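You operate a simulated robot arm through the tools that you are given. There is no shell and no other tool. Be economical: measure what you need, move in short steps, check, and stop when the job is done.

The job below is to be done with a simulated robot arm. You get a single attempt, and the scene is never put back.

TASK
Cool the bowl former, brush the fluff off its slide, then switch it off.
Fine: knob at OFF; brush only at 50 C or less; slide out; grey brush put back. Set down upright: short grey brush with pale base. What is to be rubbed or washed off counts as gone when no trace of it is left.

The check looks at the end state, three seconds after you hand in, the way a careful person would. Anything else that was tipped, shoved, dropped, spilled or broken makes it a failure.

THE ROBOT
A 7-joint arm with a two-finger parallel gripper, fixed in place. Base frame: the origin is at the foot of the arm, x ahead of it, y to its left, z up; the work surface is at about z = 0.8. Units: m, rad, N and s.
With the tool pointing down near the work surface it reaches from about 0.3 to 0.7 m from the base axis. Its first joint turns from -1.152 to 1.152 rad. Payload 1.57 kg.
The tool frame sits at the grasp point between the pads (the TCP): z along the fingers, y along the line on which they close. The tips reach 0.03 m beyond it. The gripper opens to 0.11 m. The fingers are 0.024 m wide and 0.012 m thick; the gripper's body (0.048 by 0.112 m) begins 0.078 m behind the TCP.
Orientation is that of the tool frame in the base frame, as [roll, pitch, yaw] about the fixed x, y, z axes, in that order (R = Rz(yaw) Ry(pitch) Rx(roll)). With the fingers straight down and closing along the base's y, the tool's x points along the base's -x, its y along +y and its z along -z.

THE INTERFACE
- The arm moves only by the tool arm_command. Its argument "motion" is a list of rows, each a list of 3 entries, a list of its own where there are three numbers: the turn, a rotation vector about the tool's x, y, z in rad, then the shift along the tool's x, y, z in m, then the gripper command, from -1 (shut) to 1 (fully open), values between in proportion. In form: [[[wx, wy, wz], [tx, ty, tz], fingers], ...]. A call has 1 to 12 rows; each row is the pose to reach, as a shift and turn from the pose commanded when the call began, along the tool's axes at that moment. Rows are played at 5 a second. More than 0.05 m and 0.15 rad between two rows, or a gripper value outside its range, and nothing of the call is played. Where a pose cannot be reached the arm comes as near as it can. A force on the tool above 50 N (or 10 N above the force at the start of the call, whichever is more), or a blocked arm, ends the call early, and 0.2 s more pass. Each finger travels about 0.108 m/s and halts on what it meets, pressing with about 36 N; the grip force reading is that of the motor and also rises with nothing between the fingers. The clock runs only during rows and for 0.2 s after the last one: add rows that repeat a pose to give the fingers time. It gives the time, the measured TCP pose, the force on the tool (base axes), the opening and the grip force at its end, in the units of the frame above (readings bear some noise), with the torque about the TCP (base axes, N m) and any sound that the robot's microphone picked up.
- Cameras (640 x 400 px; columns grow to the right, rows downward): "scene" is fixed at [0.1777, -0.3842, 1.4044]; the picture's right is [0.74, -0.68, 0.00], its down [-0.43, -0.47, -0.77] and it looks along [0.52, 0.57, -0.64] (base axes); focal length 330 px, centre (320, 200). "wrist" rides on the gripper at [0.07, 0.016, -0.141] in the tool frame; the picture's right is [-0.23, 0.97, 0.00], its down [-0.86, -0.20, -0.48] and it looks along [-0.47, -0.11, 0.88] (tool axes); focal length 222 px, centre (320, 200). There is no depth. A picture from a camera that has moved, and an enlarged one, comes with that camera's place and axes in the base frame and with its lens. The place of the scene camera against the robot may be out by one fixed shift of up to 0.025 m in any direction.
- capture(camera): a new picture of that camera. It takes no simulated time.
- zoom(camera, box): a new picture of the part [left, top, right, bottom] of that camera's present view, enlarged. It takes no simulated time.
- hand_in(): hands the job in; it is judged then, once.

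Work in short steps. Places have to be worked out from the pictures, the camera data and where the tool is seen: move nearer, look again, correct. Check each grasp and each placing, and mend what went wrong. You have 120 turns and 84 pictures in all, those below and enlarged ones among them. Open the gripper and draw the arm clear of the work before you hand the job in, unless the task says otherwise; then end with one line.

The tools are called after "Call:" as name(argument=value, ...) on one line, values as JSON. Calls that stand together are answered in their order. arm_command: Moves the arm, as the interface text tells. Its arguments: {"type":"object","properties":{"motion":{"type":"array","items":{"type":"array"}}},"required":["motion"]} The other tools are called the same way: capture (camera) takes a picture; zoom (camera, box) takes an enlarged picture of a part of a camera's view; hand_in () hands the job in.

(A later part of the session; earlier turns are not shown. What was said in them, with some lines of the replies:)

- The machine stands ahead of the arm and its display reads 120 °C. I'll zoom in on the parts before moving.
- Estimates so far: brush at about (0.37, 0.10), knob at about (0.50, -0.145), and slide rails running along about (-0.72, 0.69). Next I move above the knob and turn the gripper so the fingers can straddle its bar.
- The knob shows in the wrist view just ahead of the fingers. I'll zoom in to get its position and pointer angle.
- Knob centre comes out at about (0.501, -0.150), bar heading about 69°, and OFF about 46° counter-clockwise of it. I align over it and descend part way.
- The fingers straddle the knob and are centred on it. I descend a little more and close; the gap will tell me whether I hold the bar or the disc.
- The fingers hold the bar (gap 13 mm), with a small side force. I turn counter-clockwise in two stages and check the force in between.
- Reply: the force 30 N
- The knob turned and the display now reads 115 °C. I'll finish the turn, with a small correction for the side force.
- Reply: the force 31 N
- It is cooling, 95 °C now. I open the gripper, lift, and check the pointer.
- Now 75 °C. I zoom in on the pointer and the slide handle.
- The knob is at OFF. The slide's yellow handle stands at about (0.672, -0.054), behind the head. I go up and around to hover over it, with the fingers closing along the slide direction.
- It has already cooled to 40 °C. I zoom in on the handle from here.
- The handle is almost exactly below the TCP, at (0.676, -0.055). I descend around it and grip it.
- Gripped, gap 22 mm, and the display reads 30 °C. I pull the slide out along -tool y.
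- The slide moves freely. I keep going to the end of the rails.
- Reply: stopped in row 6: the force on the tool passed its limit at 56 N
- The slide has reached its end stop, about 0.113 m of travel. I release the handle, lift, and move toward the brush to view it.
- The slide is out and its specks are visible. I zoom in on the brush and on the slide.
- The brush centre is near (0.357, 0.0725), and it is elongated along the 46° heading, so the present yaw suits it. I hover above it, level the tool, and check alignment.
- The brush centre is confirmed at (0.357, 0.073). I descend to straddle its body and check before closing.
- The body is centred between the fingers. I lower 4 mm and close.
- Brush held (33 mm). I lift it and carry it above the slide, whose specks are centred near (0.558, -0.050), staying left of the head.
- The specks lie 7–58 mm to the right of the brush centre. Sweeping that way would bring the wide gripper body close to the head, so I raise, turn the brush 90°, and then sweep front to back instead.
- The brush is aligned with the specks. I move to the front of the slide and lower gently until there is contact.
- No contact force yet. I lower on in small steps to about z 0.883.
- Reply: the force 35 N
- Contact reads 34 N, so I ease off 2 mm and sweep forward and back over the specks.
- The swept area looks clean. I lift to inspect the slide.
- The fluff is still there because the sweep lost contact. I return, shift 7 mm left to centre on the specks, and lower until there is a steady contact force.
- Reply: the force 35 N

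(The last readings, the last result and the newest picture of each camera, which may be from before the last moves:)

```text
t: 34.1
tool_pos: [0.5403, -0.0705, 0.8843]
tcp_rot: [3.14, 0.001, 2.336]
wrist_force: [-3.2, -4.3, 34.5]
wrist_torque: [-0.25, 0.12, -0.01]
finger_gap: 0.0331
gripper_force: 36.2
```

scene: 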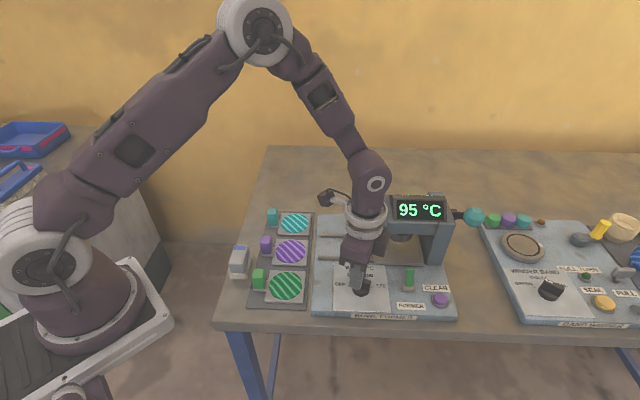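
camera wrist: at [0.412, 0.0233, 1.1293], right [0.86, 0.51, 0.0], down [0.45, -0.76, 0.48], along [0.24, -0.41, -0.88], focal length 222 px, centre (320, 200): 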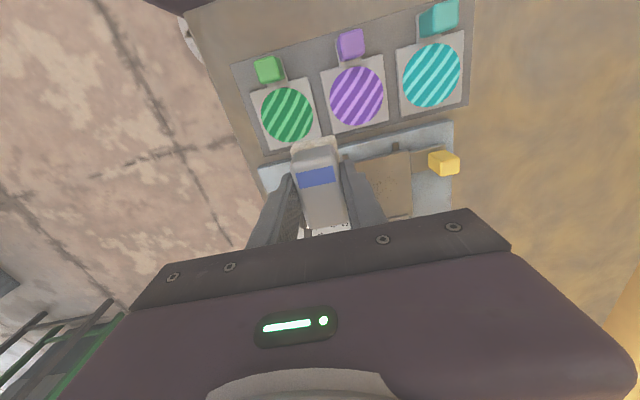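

Contact is at 34 N. I ease off only half a millimetre and sweep, keeping the pressure on.

Call:
arm_command(motion=[[[0, 0, 0], [0, 0, -0.0005], -0.8], [[0, 0, 0], [0, 0.008, -0.0005], -0.8], [[0, 0, 0], [0, 0.016, -0.0005], -0.8], [[0, 0, 0], [0, 0.024, -0.0005], -0.8], [[0, 0, 0], [0, 0.032, -0.0005], -0.8]])

Call:
zoom(camera="scene", box=[310, 205, 410, 280])

```text
t: 35.3
tool_pos: [0.5622, -0.0475, 0.8837]
tcp_rot: [-3.139, -0.001, 2.337]
wrist_force: [-3.9, -2.4, 15.0]
wrist_torque: [-0.34, -0.01, -0.06]
finger_gap: 0.0329
gripper_force: 36.3
```

```text
5.33 times, centred on (360, 242) of scene
camera zoom: at [0.1774, -0.3842, 1.4045], right [0.74, -0.68, 0.0], down [-0.43, -0.47, -0.77], along [0.52, 0.57, -0.64], focal length 1759 px, centre (107, -27)
```

zoom: 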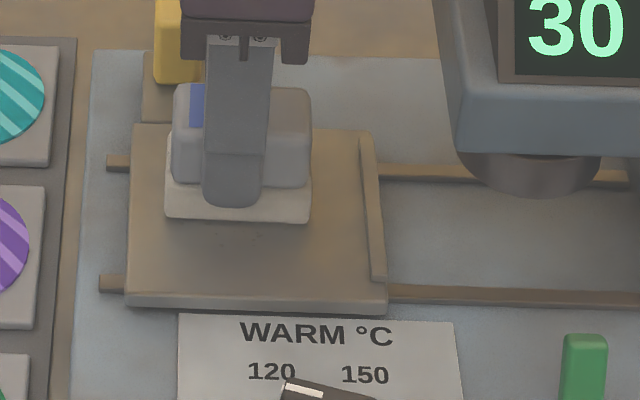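

The force is 15 N and the swept part looks clean. I carry on to the back and repeat the strokes.

Call:
arm_command(motion=[[[0, 0, 0], [0, 0.008, 0.0], -0.8], [[0, 0, 0], [0, 0.016, 0.0], -0.8], [[0, 0, 0], [0, 0.006, 0.0], -0.8], [[0, 0, 0], [0, -0.004, 0.0005], -0.8], [[0, 0, 0], [0, -0.014, 0.0005], -0.8], [[0, 0, 0], [0, -0.024, 0.0005], -0.8], [[0, 0, 0], [0, -0.034, 0.0005], -0.8], [[0, 0, 0], [0, -0.024, 0.0005], -0.8], [[0, 0, 0], [0, -0.014, 0.0005], -0.8], [[0, 0, 0], [0, -0.004, 0.0005], -0.8], [[0, 0, 0], [0, 0.006, 0.0005], -0.8], [[0, 0, 0], [0, 0.016, 0.0005], -0.8]])

Call:
arm_command(motion=[[[0, 0, 0], [0, -0.01, 0.0005], -0.8], [[0, 0, 0], [0, -0.02, 0.0005], -0.8], [[0, 0, 0], [0, -0.03, 0.0005], -0.8], [[0, 0, 0], [0, -0.04, 0.0005], -0.8], [[0, 0, 0], [0, -0.05, 0.0005], -0.8]])

Call:
zoom(camera="scene", box=[310, 205, 410, 280])

```text
t: 37.9
tool_pos: [0.5725, -0.0359, 0.8838]
tcp_rot: [3.14, 0.0, 2.334]
wrist_force: [-0.9, -0.7, 0.8]
wrist_torque: [-0.03, 0.03, 0.02]
finger_gap: 0.0327
gripper_force: 36.2
```

```text
t: 39.1
tool_pos: [0.5388, -0.068, 0.8849]
tcp_rot: [3.137, 0.0, 2.337]
wrist_force: [9.2, 5.9, 31.6]
wrist_torque: [0.29, -0.1, -0.04]
finger_gap: 0.0329
gripper_force: 35.8
```

```text
5.33 times, centred on (360, 242) of scene
camera zoom: at [0.1774, -0.3839, 1.4045], right [0.74, -0.68, 0.0], down [-0.43, -0.47, -0.77], along [0.52, 0.57, -0.64], focal length 1759 px, centre (107, -27)
```

zoom: 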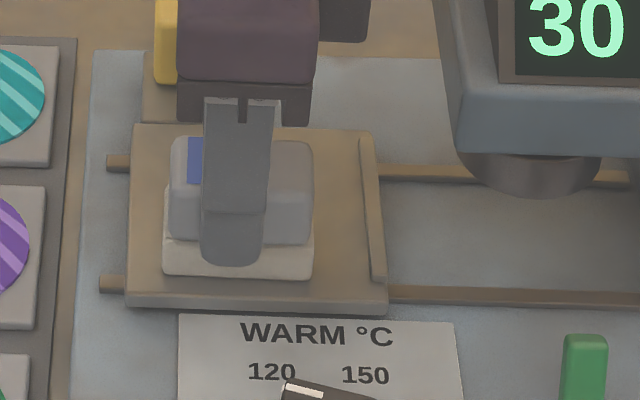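

I lift and move aside to inspect again.

Call:
arm_command(motion=[[[0, 0, 0], [0, 0, -0.03], -0.8], [[0, 0, 0], [0.0, 0.0, -0.06], -0.8], [[0, 0, 0], [0.03, -0.01, -0.09], -0.8], [[0, 0, 0], [0.06, -0.02, -0.1], -0.8], [[0, 0, 0], [0.09, -0.03, -0.1], -0.8]])

Call:
zoom(camera="scene", box=[310, 205, 410, 280])

Call:
zoom(camera="wrist", box=[340, 130, 440, 210])

```text
t: 40.3
tool_pos: [0.4529, -0.0238, 0.9832]
tcp_rot: [3.139, 0.0, 2.337]
wrist_force: [0.9, 0.3, -0.1]
wrist_torque: [0.0, 0.01, -0.01]
finger_gap: 0.033
gripper_force: 36.1
```

```text
5.33 times, centred on (360, 242) of scene
camera zoom: at [0.1777, -0.3842, 1.4044], right [0.74, -0.68, 0.0], down [-0.43, -0.47, -0.77], along [0.52, 0.57, -0.64], focal length 1759 px, centre (107, -27)
```

zoom: 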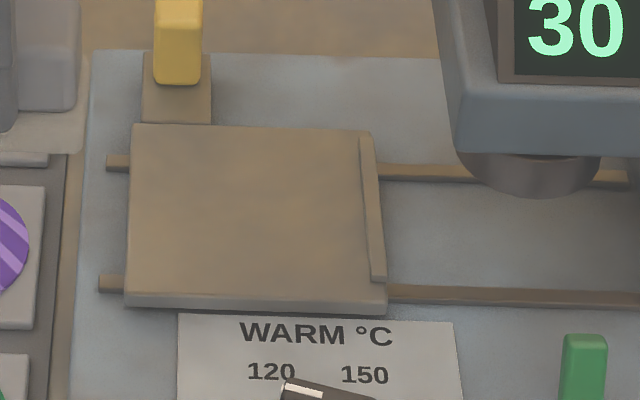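

```text
5.00 times, centred on (390, 170) of wrist
camera zoom: at [0.4149, 0.0375, 1.1257], right [0.86, 0.51, 0.0], down [0.45, -0.76, 0.48], along [0.24, -0.41, -0.88], focal length 1111 px, centre (-30, 350)
```

zoom: 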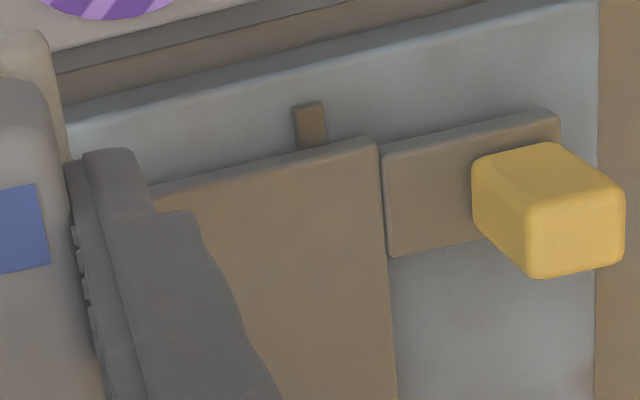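

The slide is clean. I carry the brush back over its original spot, (0.360, 0.072) at yaw 0.766, turning it back as I go.

Call:
arm_command(motion=[[[0, 0, 0.131], [0.01, 0, 0], -0.8], [[0, 0, 0.262], [0.022, 0, 0], -0.8], [[0, 0, 0.393], [0.035, 0, 0], -0.8], [[0, 0, 0.524], [0.048, 0, 0], -0.8], [[0, 0, 0.655], [0.061, 0, 0], -0.8], [[0, 0, 0.786], [0.074, 0, 0], -0.8], [[0, 0, 0.917], [0.087, 0, 0], -0.8], [[0, 0, 1.048], [0.1, 0, 0], -0.8], [[0, 0, 1.179], [0.112, 0, 0], -0.8], [[0, 0, 1.31], [0.122, 0, 0.02], -0.8], [[0, 0, 1.441], [0.13, 0, 0.04], -0.8], [[0, 0, 1.571], [0.1337, 0, 0.06], -0.8]])

Call:
zoom(camera="scene", box=[180, 180, 340, 300])

Call:
zoom(camera="wrist", box=[220, 80, 420, 230])

```text
t: 42.9
tool_pos: [0.3597, 0.0667, 0.9213]
tcp_rot: [3.141, -0.002, 0.761]
wrist_force: [0.2, 0.2, -0.1]
wrist_torque: [0.0, 0.01, -0.01]
finger_gap: 0.0328
gripper_force: 36.0
```

```text
3.33 times, centred on (260, 240) of scene
camera zoom: at [0.1777, -0.3842, 1.4044], right [0.74, -0.68, 0.0], down [-0.43, -0.47, -0.77], along [0.52, 0.57, -0.64], focal length 1099 px, centre (520, 67)
```

zoom: 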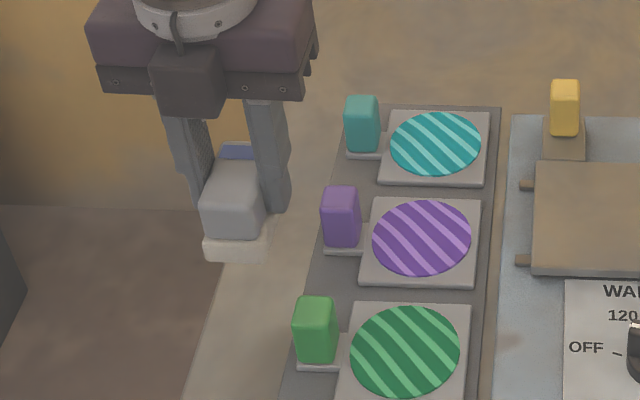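

```text
2.67 times, centred on (320, 155) of wrist
camera zoom: at [0.4204, 0.1035, 1.0623], right [0.51, -0.86, 0.0], down [-0.76, -0.45, 0.48], along [-0.41, -0.24, -0.88], focal length 592 px, centre (320, 320)
```

zoom: 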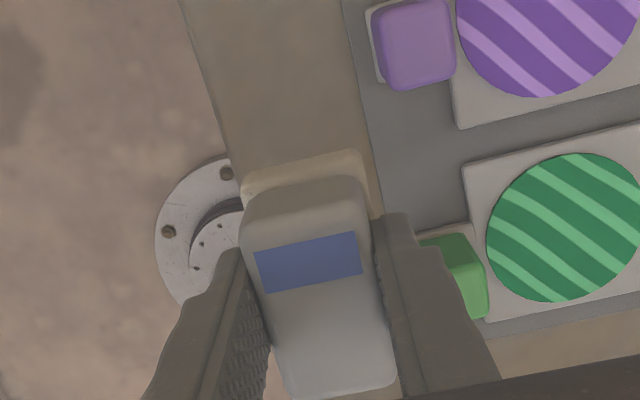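

It is about 5 mm off in y. I correct that and lower to just above the table.

Call:
arm_command(motion=[[[0, 0, 0], [0.0038, -0.004, 0.02], -0.8], [[0, 0, 0], [0.0038, -0.004, 0.045], -0.8], [[0, 0, 0], [0.0038, -0.004, 0.06], -0.8], [[0, 0, 0], [0.0038, -0.004, 0.066], -0.8], [[0, 0, 0], [0.0038, -0.004, 0.069], -0.8], [[0, 0, 0], [0.0038, -0.004, 0.069], -0.8]])

Call:
zoom(camera="scene", box=[180, 180, 340, 300])

```text
t: 44.3
tool_pos: [0.3603, 0.0752, 0.8547]
tcp_rot: [-3.141, -0.002, 0.765]
wrist_force: [0.5, 0.2, -0.5]
wrist_torque: [-0.01, -0.05, -0.02]
finger_gap: 0.0332
gripper_force: 36.0
```

```text
3.33 times, centred on (260, 240) of scene
camera zoom: at [0.1777, -0.3842, 1.4044], right [0.74, -0.68, 0.0], down [-0.43, -0.47, -0.77], along [0.52, 0.57, -0.64], focal length 1099 px, centre (520, 67)
```

zoom: 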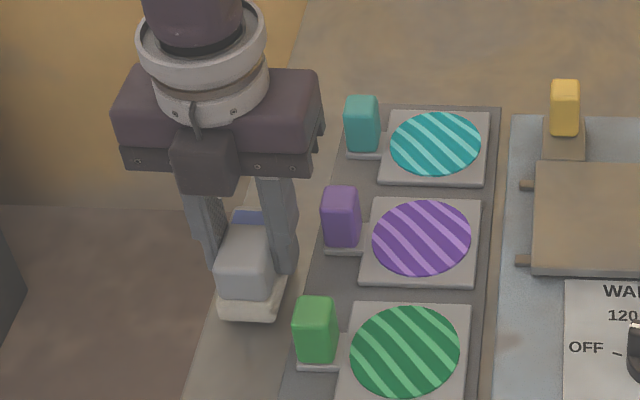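

It is a few millimetres above the table. I lower until it touches.

Call:
arm_command(motion=[[[0, 0, 0], [0, 0, 0.002], -0.8], [[0, 0, 0], [0, 0, 0.004], -0.8], [[0, 0, 0], [0, 0, 0.006], -0.8]])

```text
t: 45.1
tool_pos: [0.3612, 0.0767, 0.8484]
tcp_rot: [3.141, -0.003, 0.765]
wrist_force: [1.3, 0.5, -1.0]
wrist_torque: [-0.01, -0.01, 0.0]
finger_gap: 0.0329
gripper_force: 35.6
```

No contact yet. I nudge y back about 3 mm and continue down.

Call:
arm_command(motion=[[[0, 0, 0], [-0.002, 0.002, 0.0], -0.8], [[0, 0, 0], [-0.002, 0.002, 0.0015], -0.8], [[0, 0, 0], [-0.002, 0.002, 0.003], -0.8], [[0, 0, 0], [-0.002, 0.002, 0.004], -0.8]])

Call:
zoom(camera="scene", box=[200, 210, 300, 285])

```text
t: 45.8
tool_pos: [0.3621, 0.0733, 0.8489]
tcp_rot: [-3.141, -0.004, 0.766]
wrist_force: [-4.0, -0.2, 20.2]
wrist_torque: [-0.27, 0.42, -0.04]
finger_gap: 0.0326
gripper_force: 36.1
stopped in row 3: the force on the tool passed its limit at 58 N (the readings are from after the stop); the commanded pose is now the measured one
```

```text
5.33 times, centred on (250, 248) of scene
camera zoom: at [0.1774, -0.3842, 1.4045], right [0.74, -0.68, 0.0], down [-0.43, -0.47, -0.77], along [0.52, 0.57, -0.64], focal length 1759 px, centre (693, -53)
```

zoom: 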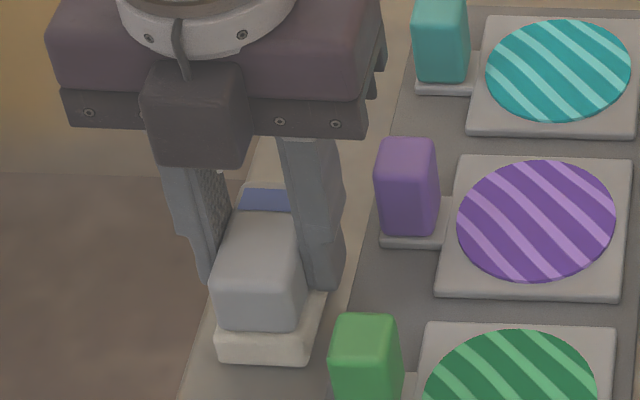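

The brush sits on the table. I open slowly and lift straight up.

Call:
arm_command(motion=[[[0, 0, 0], [0, 0, -0.0005], -0.35], [[0, 0, 0], [0, 0, -0.0005], -0.15], [[0, 0, 0], [0, 0, -0.0005], 0], [[0, 0, 0], [0, 0, -0.02], 0], [[0, 0, 0], [0, 0, -0.06], 0], [[0, 0, 0], [0, 0, -0.1], 0], [[0, 0, 0], [0, 0, -0.14], 0]])

Call:
zoom(camera="scene", box=[180, 180, 340, 300])

Call:
zoom(camera="wrist", box=[220, 80, 420, 230])

```text
t: 47.4
tool_pos: [0.3611, 0.0715, 0.9907]
tcp_rot: [3.14, -0.003, 0.764]
wrist_force: [-0.4, 0.2, -0.4]
wrist_torque: [-0.01, -0.01, 0.0]
finger_gap: 0.0549
gripper_force: 0.0
```

```text
3.33 times, centred on (260, 240) of scene
camera zoom: at [0.1777, -0.3842, 1.4044], right [0.74, -0.68, 0.0], down [-0.43, -0.47, -0.77], along [0.52, 0.57, -0.64], focal length 1099 px, centre (520, 67)
```

zoom: 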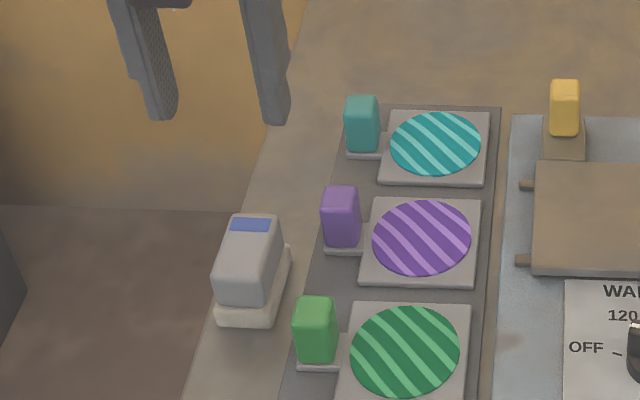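

```text
2.67 times, centred on (320, 155) of wrist
camera zoom: at [0.4208, 0.108, 1.1326], right [0.51, -0.86, 0.0], down [-0.76, -0.45, 0.48], along [-0.41, -0.24, -0.88], focal length 592 px, centre (320, 320)
```

zoom: 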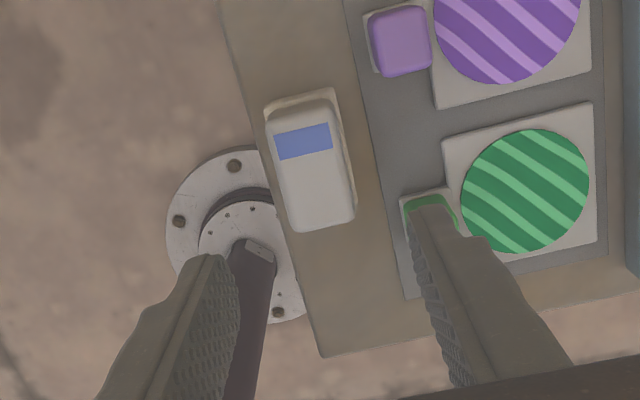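

The brush is back upright in its place. Before finishing I look closely at the green FORMER lever, in case it is the machine's power switch.

Call:
zoom(camera="scene", box=[380, 250, 460, 320])

Call:
capture(camera="scene")

Call:
zoom(camera="scene", box=[560, 200, 640, 320])

```text
5.71 times, centred on (420, 285) of scene
camera zoom: at [0.1777, -0.3842, 1.4044], right [0.74, -0.68, 0.0], down [-0.43, -0.47, -0.77], along [0.52, 0.57, -0.64], focal length 1884 px, centre (-251, -286)
```

zoom: 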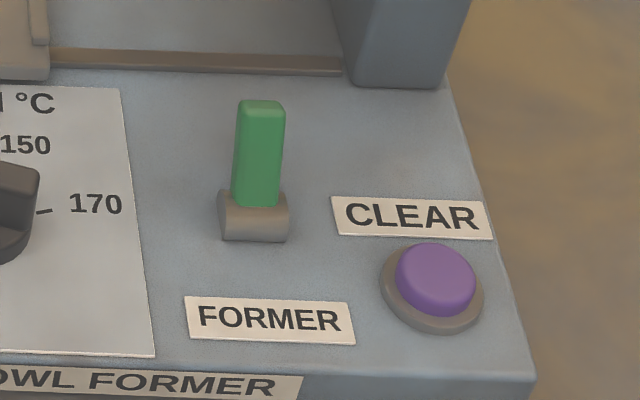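

```text
31 pictures are left
```

scene: 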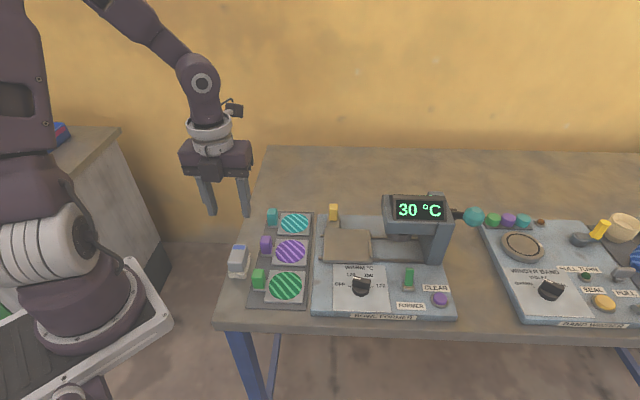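

```text
3.33 times, centred on (600, 260) of scene
camera zoom: at [0.1777, -0.3842, 1.4044], right [0.74, -0.68, 0.0], down [-0.43, -0.47, -0.77], along [0.52, 0.57, -0.64], focal length 1099 px, centre (-613, 0)
```

zoom: 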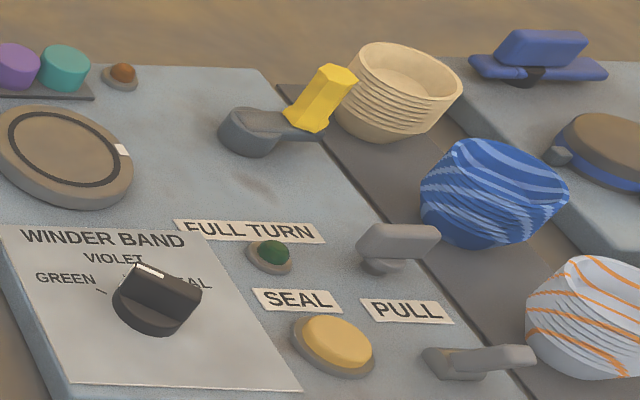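

The green paddle is a toggle labelled FORMER, leaning to the back, and the display is still lit. It looks like the power switch, so I'll switch it off as the last step. First I swing toward it, turning so the camera side faces away from the head.

Call:
arm_command(motion=[[[0, 0, -0.131], [0, 0, -0.03], 0], [[0, 0, -0.262], [-0.003, 0.01, -0.06], 0], [[0, 0, -0.393], [-0.008, 0.028, -0.08], 0], [[0, 0, -0.524], [-0.013, 0.046, -0.08], 0], [[0, 0, -0.655], [-0.018, 0.064, -0.08], 0], [[0, 0, -0.786], [-0.023, 0.082, -0.08], 0], [[0, 0, -0.917], [-0.028, 0.1, -0.08], 0], [[0, 0, -1.048], [-0.033, 0.118, -0.08], 0], [[0, 0, -1.179], [-0.038, 0.136, -0.08], 0], [[0, 0, -1.31], [-0.043, 0.154, -0.08], 0], [[0, 0, -1.441], [-0.048, 0.17, -0.08], 0], [[0, 0, -1.571], [-0.053, 0.184, -0.08], 0]])

Call:
arm_command(motion=[[[0, 0, -0.131], [0, 0, 0], -0.1], [[0, 0, -0.262], [0, 0, 0], -0.1], [[0, 0, -0.393], [0, 0, 0], -0.1], [[0, 0, -0.524], [0, 0, 0], -0.2], [[0, 0, -0.655], [0, 0, 0], -0.2], [[0, 0, -0.786], [0, 0, 0], -0.2], [[0, 0, -0.917], [0, 0, 0], -0.2], [[0, 0, -1.048], [0, 0, 0], -0.2], [[0, 0, -1.179], [0, 0, 0], -0.2], [[0, 0, -1.31], [0, 0, 0], -0.2], [[0, 0, -1.441], [0, 0, 0], -0.2], [[0, 0, -1.571], [0, 0, 0], -0.2]])

Call:
capture(camera="wrist")

```text
t: 50.0
tool_pos: [0.4492, -0.0956, 1.0687]
tcp_rot: [3.14, 0.001, 2.339]
wrist_force: [-0.1, -0.6, 0.9]
wrist_torque: [0.0, -0.05, -0.03]
finger_gap: 0.0551
gripper_force: 0.0
```

```text
t: 52.6
tool_pos: [0.4504, -0.0973, 1.0672]
tcp_rot: [-3.141, 0.003, -2.372]
wrist_force: [-0.2, -0.5, -0.1]
wrist_torque: [0.0, -0.02, 0.02]
finger_gap: 0.044
gripper_force: 0.1
```

```text
29 pictures are left
camera wrist: at [0.3871, -0.1343, 1.2085], right [-0.51, 0.86, 0.0], down [0.75, 0.45, 0.48], along [0.41, 0.25, -0.88], focal length 222 px, centre (320, 200)
```

wrist: 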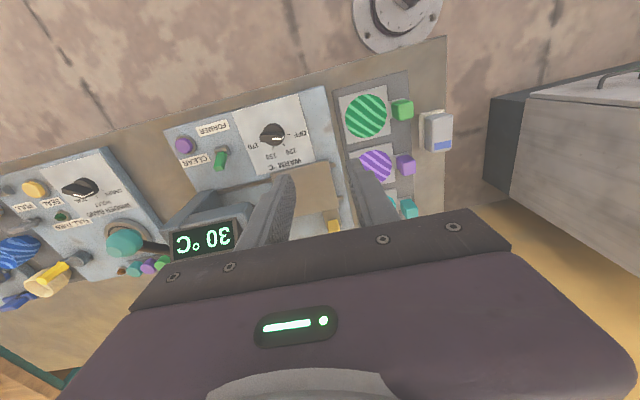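

That orientation is reachable. I move along the front of the machine to hover over the toggle.

Call:
arm_command(motion=[[[0, 0, 0], [-0.002, -0.03, 0.0], -0.2], [[0, 0, 0], [-0.004, -0.06, 0.0], -0.2], [[0, 0, 0], [-0.006, -0.09, 0.0], -0.2], [[0, 0, 0], [-0.008, -0.12, 0.01], -0.2], [[0, 0, 0], [-0.009, -0.145, 0.03], -0.2], [[0, 0, 0], [-0.01, -0.168, 0.05], -0.2]])

Call:
zoom(camera="wrist", box=[220, 80, 420, 230])

Call:
zoom(camera="scene", box=[340, 170, 500, 320])

```text
t: 54.0
tool_pos: [0.5763, -0.2111, 1.0128]
tcp_rot: [-3.14, 0.005, -2.375]
wrist_force: [-0.4, 0.0, 0.1]
wrist_torque: [0.01, 0.01, 0.03]
finger_gap: 0.0439
gripper_force: 0.0
```

```text
2.67 times, centred on (320, 155) of wrist
camera zoom: at [0.5126, -0.2487, 1.1547], right [-0.51, 0.86, 0.0], down [0.75, 0.45, 0.48], along [0.41, 0.25, -0.88], focal length 592 px, centre (320, 320)
```

zoom: 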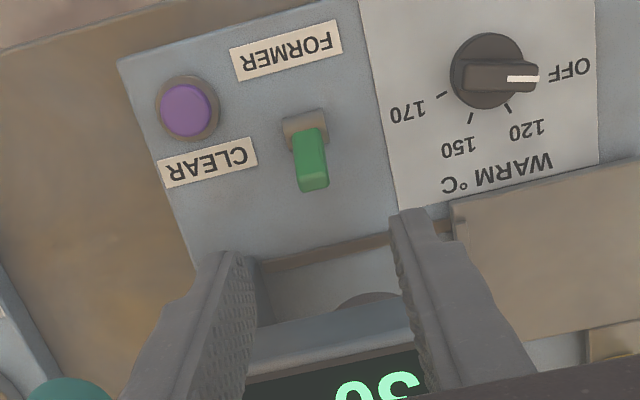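

```text
2.67 times, centred on (420, 245) of scene
camera zoom: at [0.1777, -0.3842, 1.4044], right [0.74, -0.68, 0.0], down [-0.43, -0.47, -0.77], along [0.52, 0.57, -0.64], focal length 879 px, centre (53, 80)
```

zoom: 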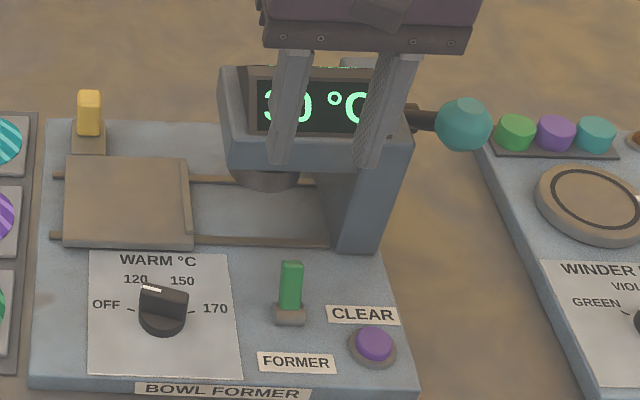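

The toggle base is near (0.568, -0.2235), with its tip leaning about 18 mm to the back. I close the fingers, go down just behind it, and check clearance before pushing it forward.

Call:
arm_command(motion=[[[0, 0, 0], [-0.01, -0.0015, 0], -0.6], [[0, 0, 0], [-0.0224, -0.003, 0], -1], [[0, 0, 0], [-0.0224, -0.003, 0.03], -1], [[0, 0, 0], [-0.0224, -0.003, 0.06], -1], [[0, 0, 0], [-0.0224, -0.003, 0.09], -1], [[0, 0, 0], [-0.0224, -0.003, 0.11], -1]])

Call:
zoom(camera="scene", box=[360, 190, 480, 310])

Call:
zoom(camera="wrist", box=[220, 80, 420, 230])

```text
t: 55.4
tool_pos: [0.5931, -0.1964, 0.9071]
tcp_rot: [-3.141, 0.003, -2.376]
wrist_force: [-1.0, -0.7, -0.3]
wrist_torque: [0.01, -0.01, 0.03]
finger_gap: 0.0001
gripper_force: 21.3
```

```text
3.33 times, centred on (420, 250) of scene
camera zoom: at [0.1777, -0.3842, 1.4044], right [0.74, -0.68, 0.0], down [-0.43, -0.47, -0.77], along [0.52, 0.57, -0.64], focal length 1099 px, centre (-13, 33)
```

zoom: 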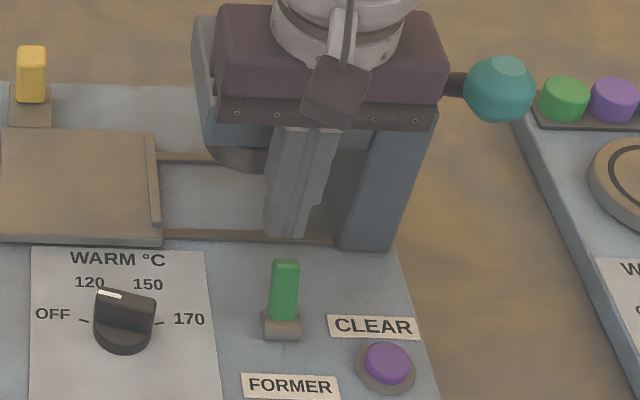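

```text
2.67 times, centred on (320, 155) of wrist
camera zoom: at [0.5304, -0.2334, 1.0493], right [-0.51, 0.86, 0.0], down [0.75, 0.45, 0.48], along [0.41, 0.25, -0.88], focal length 592 px, centre (320, 320)
```

zoom: 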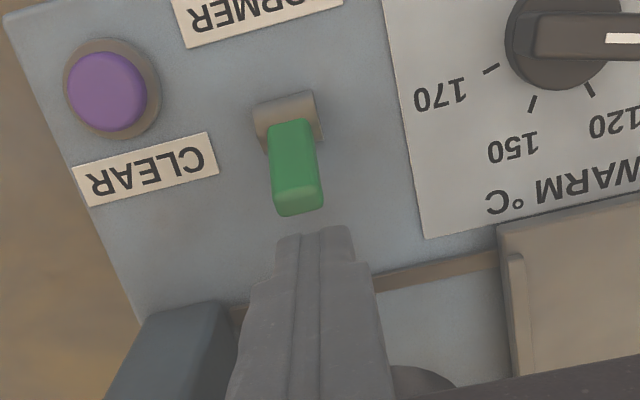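

The fingers are behind the paddle with clearance. I lower 2 cm and push forward.

Call:
arm_command(motion=[[[0, 0, 0], [0, -0.003, 0.01], -1], [[0, 0, 0], [0, -0.003, 0.02], -1], [[0, 0, 0], [0.006, -0.003, 0.02], -1], [[0, 0, 0], [0.012, -0.003, 0.02], -1], [[0, 0, 0], [0.018, -0.003, 0.02], -1], [[0, 0, 0], [0.023, -0.003, 0.02], -1], [[0, 0, 0], [0.028, -0.003, 0.02], -1]])

Call:
zoom(camera="scene", box=[360, 190, 480, 310])

```text
t: 56.1
tool_pos: [0.597, -0.1972, 0.8932]
tcp_rot: [-3.133, 0.012, -2.373]
wrist_force: [0.8, 1.7, 4.7]
wrist_torque: [0.01, 0.01, -0.01]
finger_gap: 0.0001
gripper_force: 21.3
stopped in row 3: the force on the tool passed its limit at 57 N (the readings are from after the stop); the commanded pose is now the measured one
```

```text
3.33 times, centred on (420, 250) of scene
camera zoom: at [0.1777, -0.3841, 1.4045], right [0.74, -0.68, 0.0], down [-0.43, -0.47, -0.77], along [0.52, 0.57, -0.64], focal length 1099 px, centre (-13, 33)
```

zoom: 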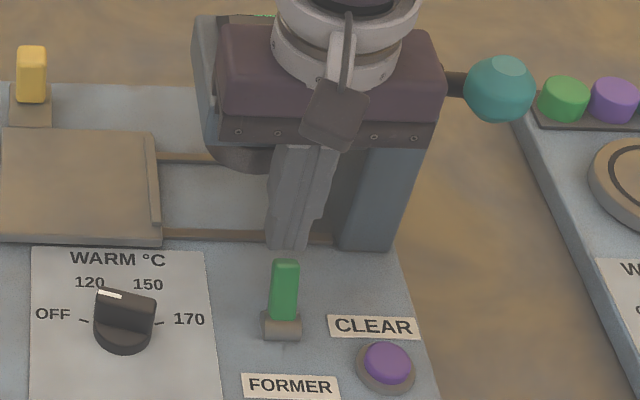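

Something was touched, probably the gripper body on the head's front lip. I rise, tilt the tool so its body leans away from the head, and go down again further forward.

Call:
arm_command(motion=[[[0, 0, 0], [0.002, 0, -0.02], -1], [[0, 0, 0], [0.006, 0, -0.045], -1], [[0, -0.1, 0], [0.01, 0, -0.045], -1], [[0, -0.2, 0], [0.014, 0, -0.045], -1], [[0, -0.3, 0], [0.014, 0, -0.045], -1], [[0, -0.3, 0], [0.014, 0, -0.03], -1], [[0, -0.3, 0], [0.014, 0, -0.015], -1], [[0, -0.3, 0], [0.014, 0, -0.003], -1]])

Call:
zoom(camera="scene", box=[360, 190, 480, 310])

Call:
zoom(camera="wrist", box=[220, 80, 420, 230])

```text
t: 57.9
tool_pos: [0.5903, -0.2081, 0.8981]
tcp_rot: [-3.128, 0.312, -2.37]
wrist_force: [-2.7, 2.7, 22.6]
wrist_torque: [0.06, 0.14, 0.02]
finger_gap: 0.0001
gripper_force: 20.9
```

```text
3.33 times, centred on (420, 250) of scene
camera zoom: at [0.1772, -0.3839, 1.4046], right [0.74, -0.68, 0.0], down [-0.43, -0.47, -0.77], along [0.52, 0.57, -0.64], focal length 1099 px, centre (-13, 33)
```

zoom: 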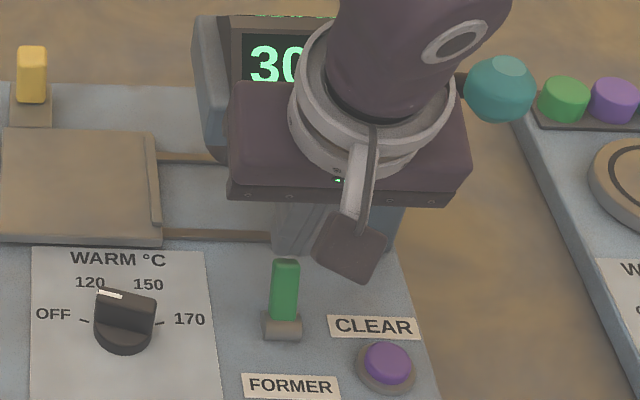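

```text
2.67 times, centred on (320, 155) of wrist
camera zoom: at [0.4966, -0.2717, 1.011], right [-0.52, 0.85, 0.06], down [0.61, 0.33, 0.72], along [0.59, 0.41, -0.69], focal length 592 px, centre (320, 320)
```

zoom: 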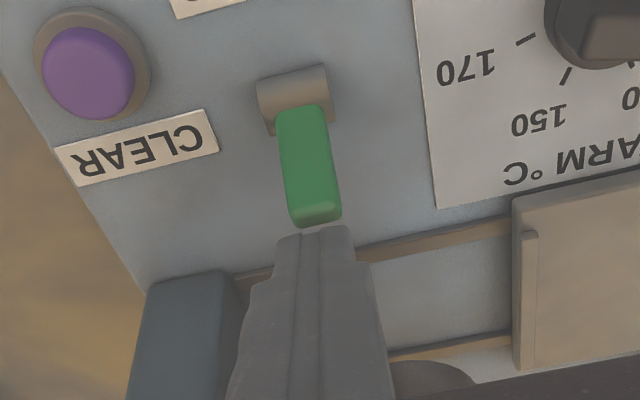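

The upward force shows the fingertips are pressing on the paddle's end, which leans further back than I judged (about 26 mm). I rise, step 32 mm back, and go down behind it.

Call:
arm_command(motion=[[[0, 0, 0], [-0.0089, 0, -0.0287], -1], [[0, 0, 0], [-0.024, 0, -0.024], -1], [[0, 0, 0], [-0.0395, 0, -0.0192], -1], [[0, 0, 0], [-0.035, 0, -0.005], -1], [[0, 0, 0], [-0.0295, 0, 0.012], -1], [[0, 0, 0], [-0.0265, 0, 0.0229], -1]])

Call:
zoom(camera="wrist", box=[220, 80, 420, 230])

```text
t: 58.8
tool_pos: [0.6094, -0.1919, 0.9242]
tcp_rot: [-3.13, 0.3, -2.375]
wrist_force: [-1.7, -2.3, -2.1]
wrist_torque: [-0.08, 0.05, 0.0]
finger_gap: 0.0
gripper_force: 21.4
stopped in row 4: the force on the tool passed its limit at 60 N (the readings are from after the stop); the commanded pose is now the measured one
```

```text
2.67 times, centred on (320, 155) of wrist
camera zoom: at [0.5169, -0.2541, 1.0385], right [-0.52, 0.85, 0.06], down [0.62, 0.33, 0.71], along [0.59, 0.4, -0.7], focal length 592 px, centre (320, 320)
```

zoom: 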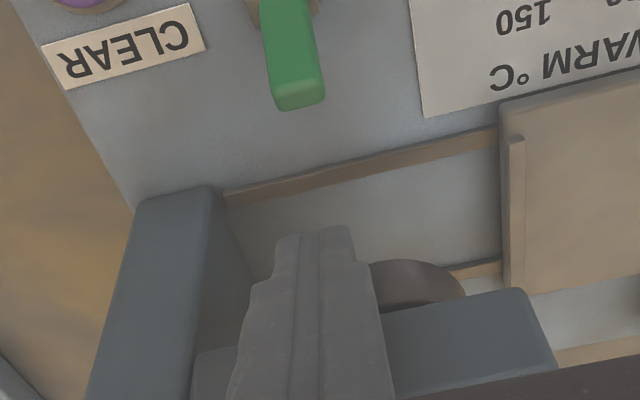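

Here it was the gripper body against the head, since I went too far back. I come forward 16 mm, tilt further to 0.45 rad, and then lower behind the paddle.

Call:
arm_command(motion=[[[0, 0, 0], [0.008, 0.001, -0.006], -1], [[0, -0.07, 0], [0.0135, 0.002, -0.009], -1], [[0, -0.15, 0], [0.0135, 0.002, -0.009], -1], [[0, -0.15, 0], [0.018, 0.002, 0.005], -1], [[0, -0.15, 0], [0.0224, 0.002, 0.0193], -1], [[0, -0.15, 0], [0.025, 0.002, 0.028], -1]])

Call:
zoom(camera="wrist", box=[220, 80, 420, 230])

Call:
zoom(camera="scene", box=[360, 190, 480, 310])

```text
t: 60.2
tool_pos: [0.5975, -0.1996, 0.8901]
tcp_rot: [-3.129, 0.452, -2.372]
wrist_force: [0.4, 0.5, -0.1]
wrist_torque: [-0.03, -0.04, -0.01]
finger_gap: 0.0
gripper_force: 21.7
```

```text
2.67 times, centred on (320, 155) of wrist
camera zoom: at [0.4941, -0.2747, 0.9872], right [-0.53, 0.85, 0.09], down [0.54, 0.25, 0.81], along [0.66, 0.47, -0.59], focal length 592 px, centre (320, 320)
```

zoom: 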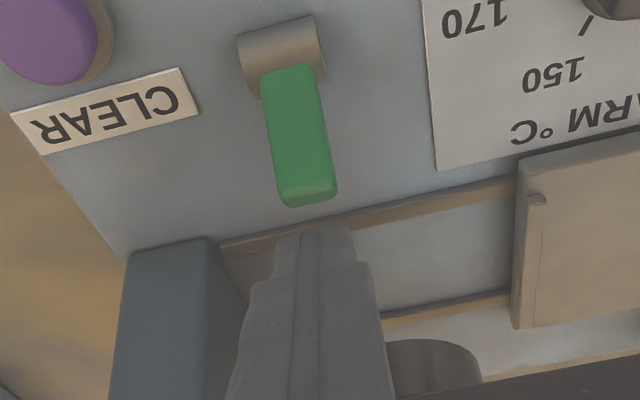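

```text
3.33 times, centred on (420, 250) of scene
camera zoom: at [0.1777, -0.3842, 1.4044], right [0.74, -0.68, 0.0], down [-0.43, -0.47, -0.77], along [0.52, 0.57, -0.64], focal length 1099 px, centre (-13, 33)
```

zoom: 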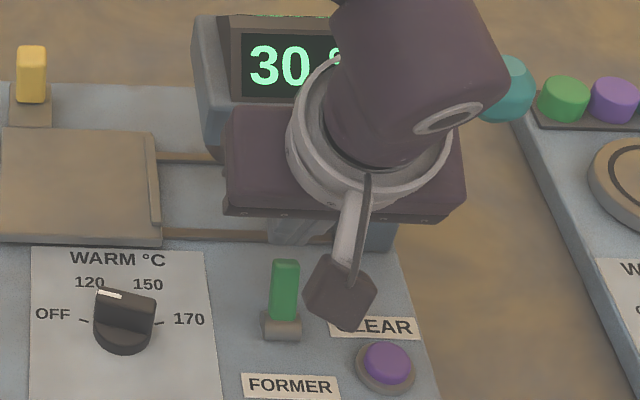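

No contact now, and the fingertips are clear behind the paddle. I lower 12 mm and push forward.

Call:
arm_command(motion=[[[0, 0, 0], [0.0026, 0, 0.0054], -1], [[0, 0, 0], [0.0052, 0, 0.0108], -1], [[0, 0, 0], [0.0124, 0, 0.0073], -1], [[0, 0, 0], [0.0196, 0, 0.0038], -1], [[0, 0, 0], [0.0268, 0, 0.0004], -1], [[0, 0, 0], [0.034, 0, -0.0031], -1], [[0, 0, 0], [0.0412, 0, -0.0066], -1], [[0, 0, 0], [0.0484, 0, -0.01], -1]])

Call:
zoom(camera="wrist", box=[220, 80, 420, 230])

Call:
zoom(camera="scene", box=[360, 190, 480, 310])

```text
t: 62.1
tool_pos: [0.5675, -0.2271, 0.8805]
tcp_rot: [-3.127, 0.464, -2.366]
wrist_force: [1.9, 4.5, 1.2]
wrist_torque: [0.11, 0.04, 0.04]
finger_gap: 0.0001
gripper_force: 20.7
heard: click
stopped in row 8: the force on the tool passed its limit at 53 N (the readings are from after the stop); the commanded pose is now the measured one
```

```text
2.67 times, centred on (320, 155) of wrist
camera zoom: at [0.4643, -0.3015, 0.9759], right [-0.53, 0.84, 0.09], down [0.53, 0.25, 0.81], along [0.66, 0.48, -0.57], focal length 592 px, centre (320, 320)
```

zoom: 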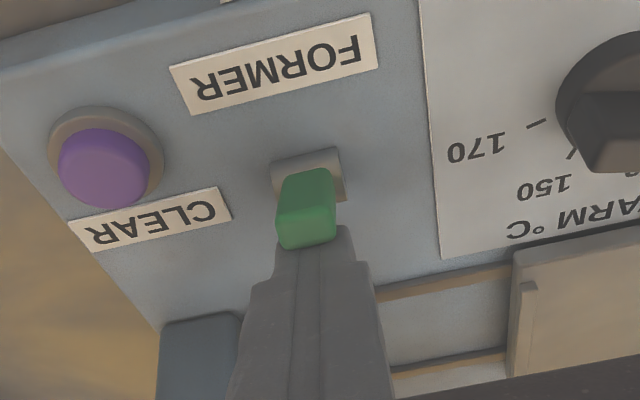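

```text
3.33 times, centred on (420, 250) of scene
camera zoom: at [0.1777, -0.3841, 1.4045], right [0.74, -0.68, 0.0], down [-0.43, -0.47, -0.77], along [0.52, 0.57, -0.64], focal length 1099 px, centre (-13, 33)
```

zoom: 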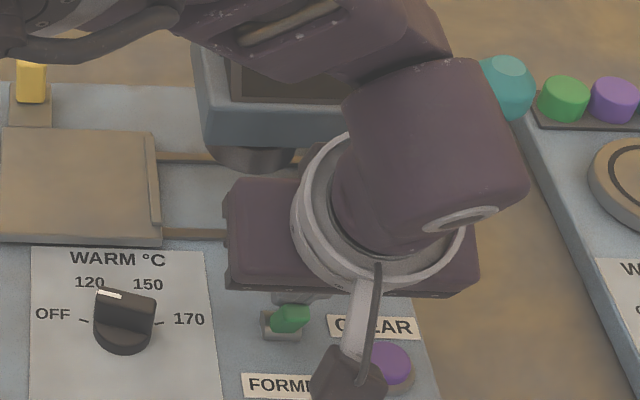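

There was a click and the display went dark, so the power switch is off. I back off slightly, rise, and level the tool.

Call:
arm_command(motion=[[[0, 0, 0], [-0.0063, 0, 0.003], -1], [[0, 0, 0], [-0.015, 0, -0.015], -1], [[0, 0, 0], [-0.0284, 0, -0.042], -1], [[0, 0, 0], [-0.0416, 0, -0.069], -1], [[0, 0, 0], [-0.0548, 0, -0.096], -1], [[0, 0.12, 0], [-0.068, 0, -0.123], -0.5], [[0, 0.25, 0], [-0.068, 0, -0.14], 0], [[0, 0.37, 0], [-0.06, 0, -0.16], 0], [[0, 0.46, 0], [-0.05, 0, -0.18], 0]])

Call:
capture(camera="scene")

```text
t: 64.1
tool_pos: [0.5396, -0.2489, 1.0652]
tcp_rot: [-3.128, 0.001, -2.372]
wrist_force: [-0.8, 0.6, 0.8]
wrist_torque: [-0.01, 0.01, -0.02]
finger_gap: 0.055
gripper_force: 0.1
```

```text
16 pictures are left
```

scene: 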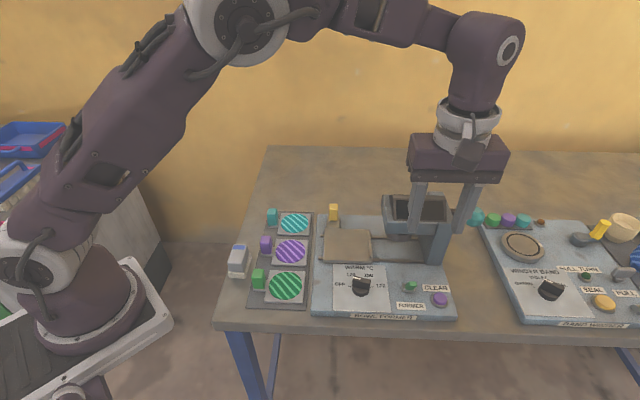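

The display is dark and the toggle is forward. I draw the arm up and away, then take a last look.

Call:
arm_command(motion=[[[0, 0, 0], [0, 0, -0.04], 0], [[0, 0, 0], [0, 0.03, -0.07], 0], [[0, 0, 0], [0, 0.07, -0.09], 0], [[0, 0, 0], [0, 0.11, -0.1], 0], [[0, 0, 0], [0, 0.15, -0.1], 0], [[0, 0, 0], [0, 0.19, -0.1], 0]])

Call:
zoom(camera="scene", box=[310, 190, 490, 330])

Call:
capture(camera="scene")

Call:
zoom(camera="scene", box=[310, 205, 410, 280])

```text
t: 65.5
tool_pos: [0.4073, -0.1114, 1.1617]
tcp_rot: [-3.13, 0.004, -2.374]
wrist_force: [0.1, -0.8, 0.1]
wrist_torque: [-0.01, 0.0, 0.02]
finger_gap: 0.0551
gripper_force: 0.1
```

```text
2.86 times, centred on (400, 260) of scene
camera zoom: at [0.1777, -0.3842, 1.4044], right [0.74, -0.68, 0.0], down [-0.43, -0.47, -0.77], along [0.52, 0.57, -0.64], focal length 942 px, centre (91, 29)
```

zoom: 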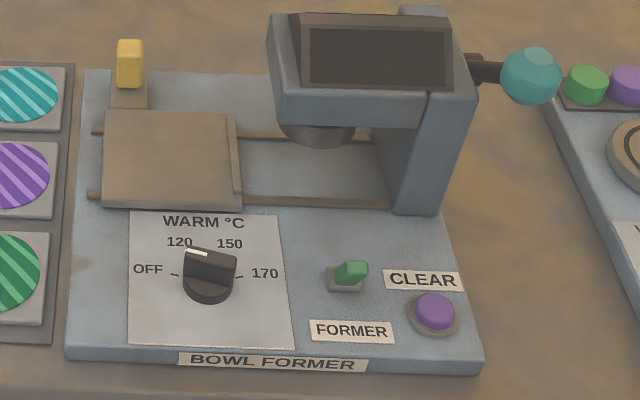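

```text
14 pictures are left
```

scene: 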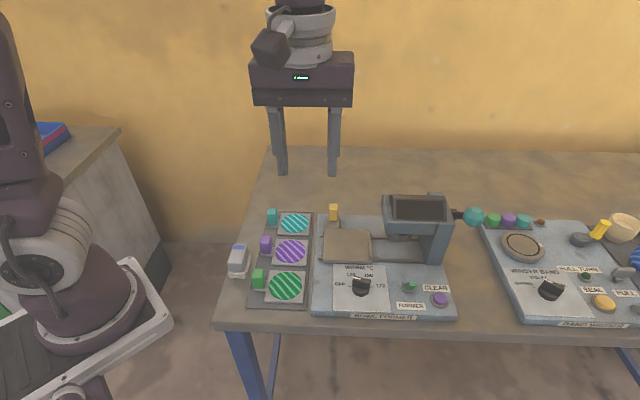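

```text
5.33 times, centred on (360, 242) of scene
camera zoom: at [0.1777, -0.3842, 1.4044], right [0.74, -0.68, 0.0], down [-0.43, -0.47, -0.77], along [0.52, 0.57, -0.64], focal length 1759 px, centre (107, -27)
```

zoom: 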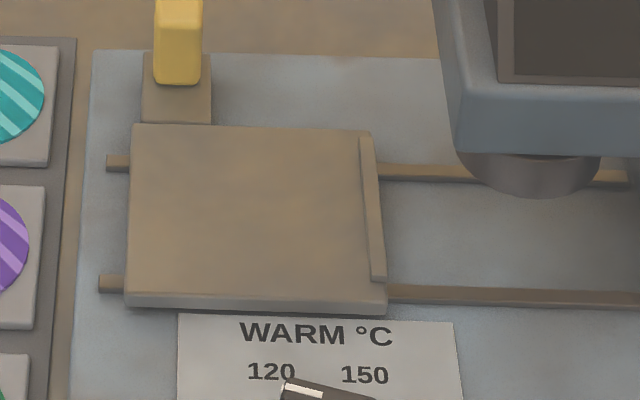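

Everything is in its end state: knob at OFF, power switch off, slide out and clean, brush upright in its place, arm clear. I hand in.

Call:
hand_in()

```text
The job is handed in.
```

The bowl former was cooled to 30 °C, its slide drawn out and brushed clean, and the brush set back upright about 4 mm from where it stood; the knob is at OFF, the FORMER switch is off, and the gripper body bumped the former's head at least once (60 N, no damage seen).
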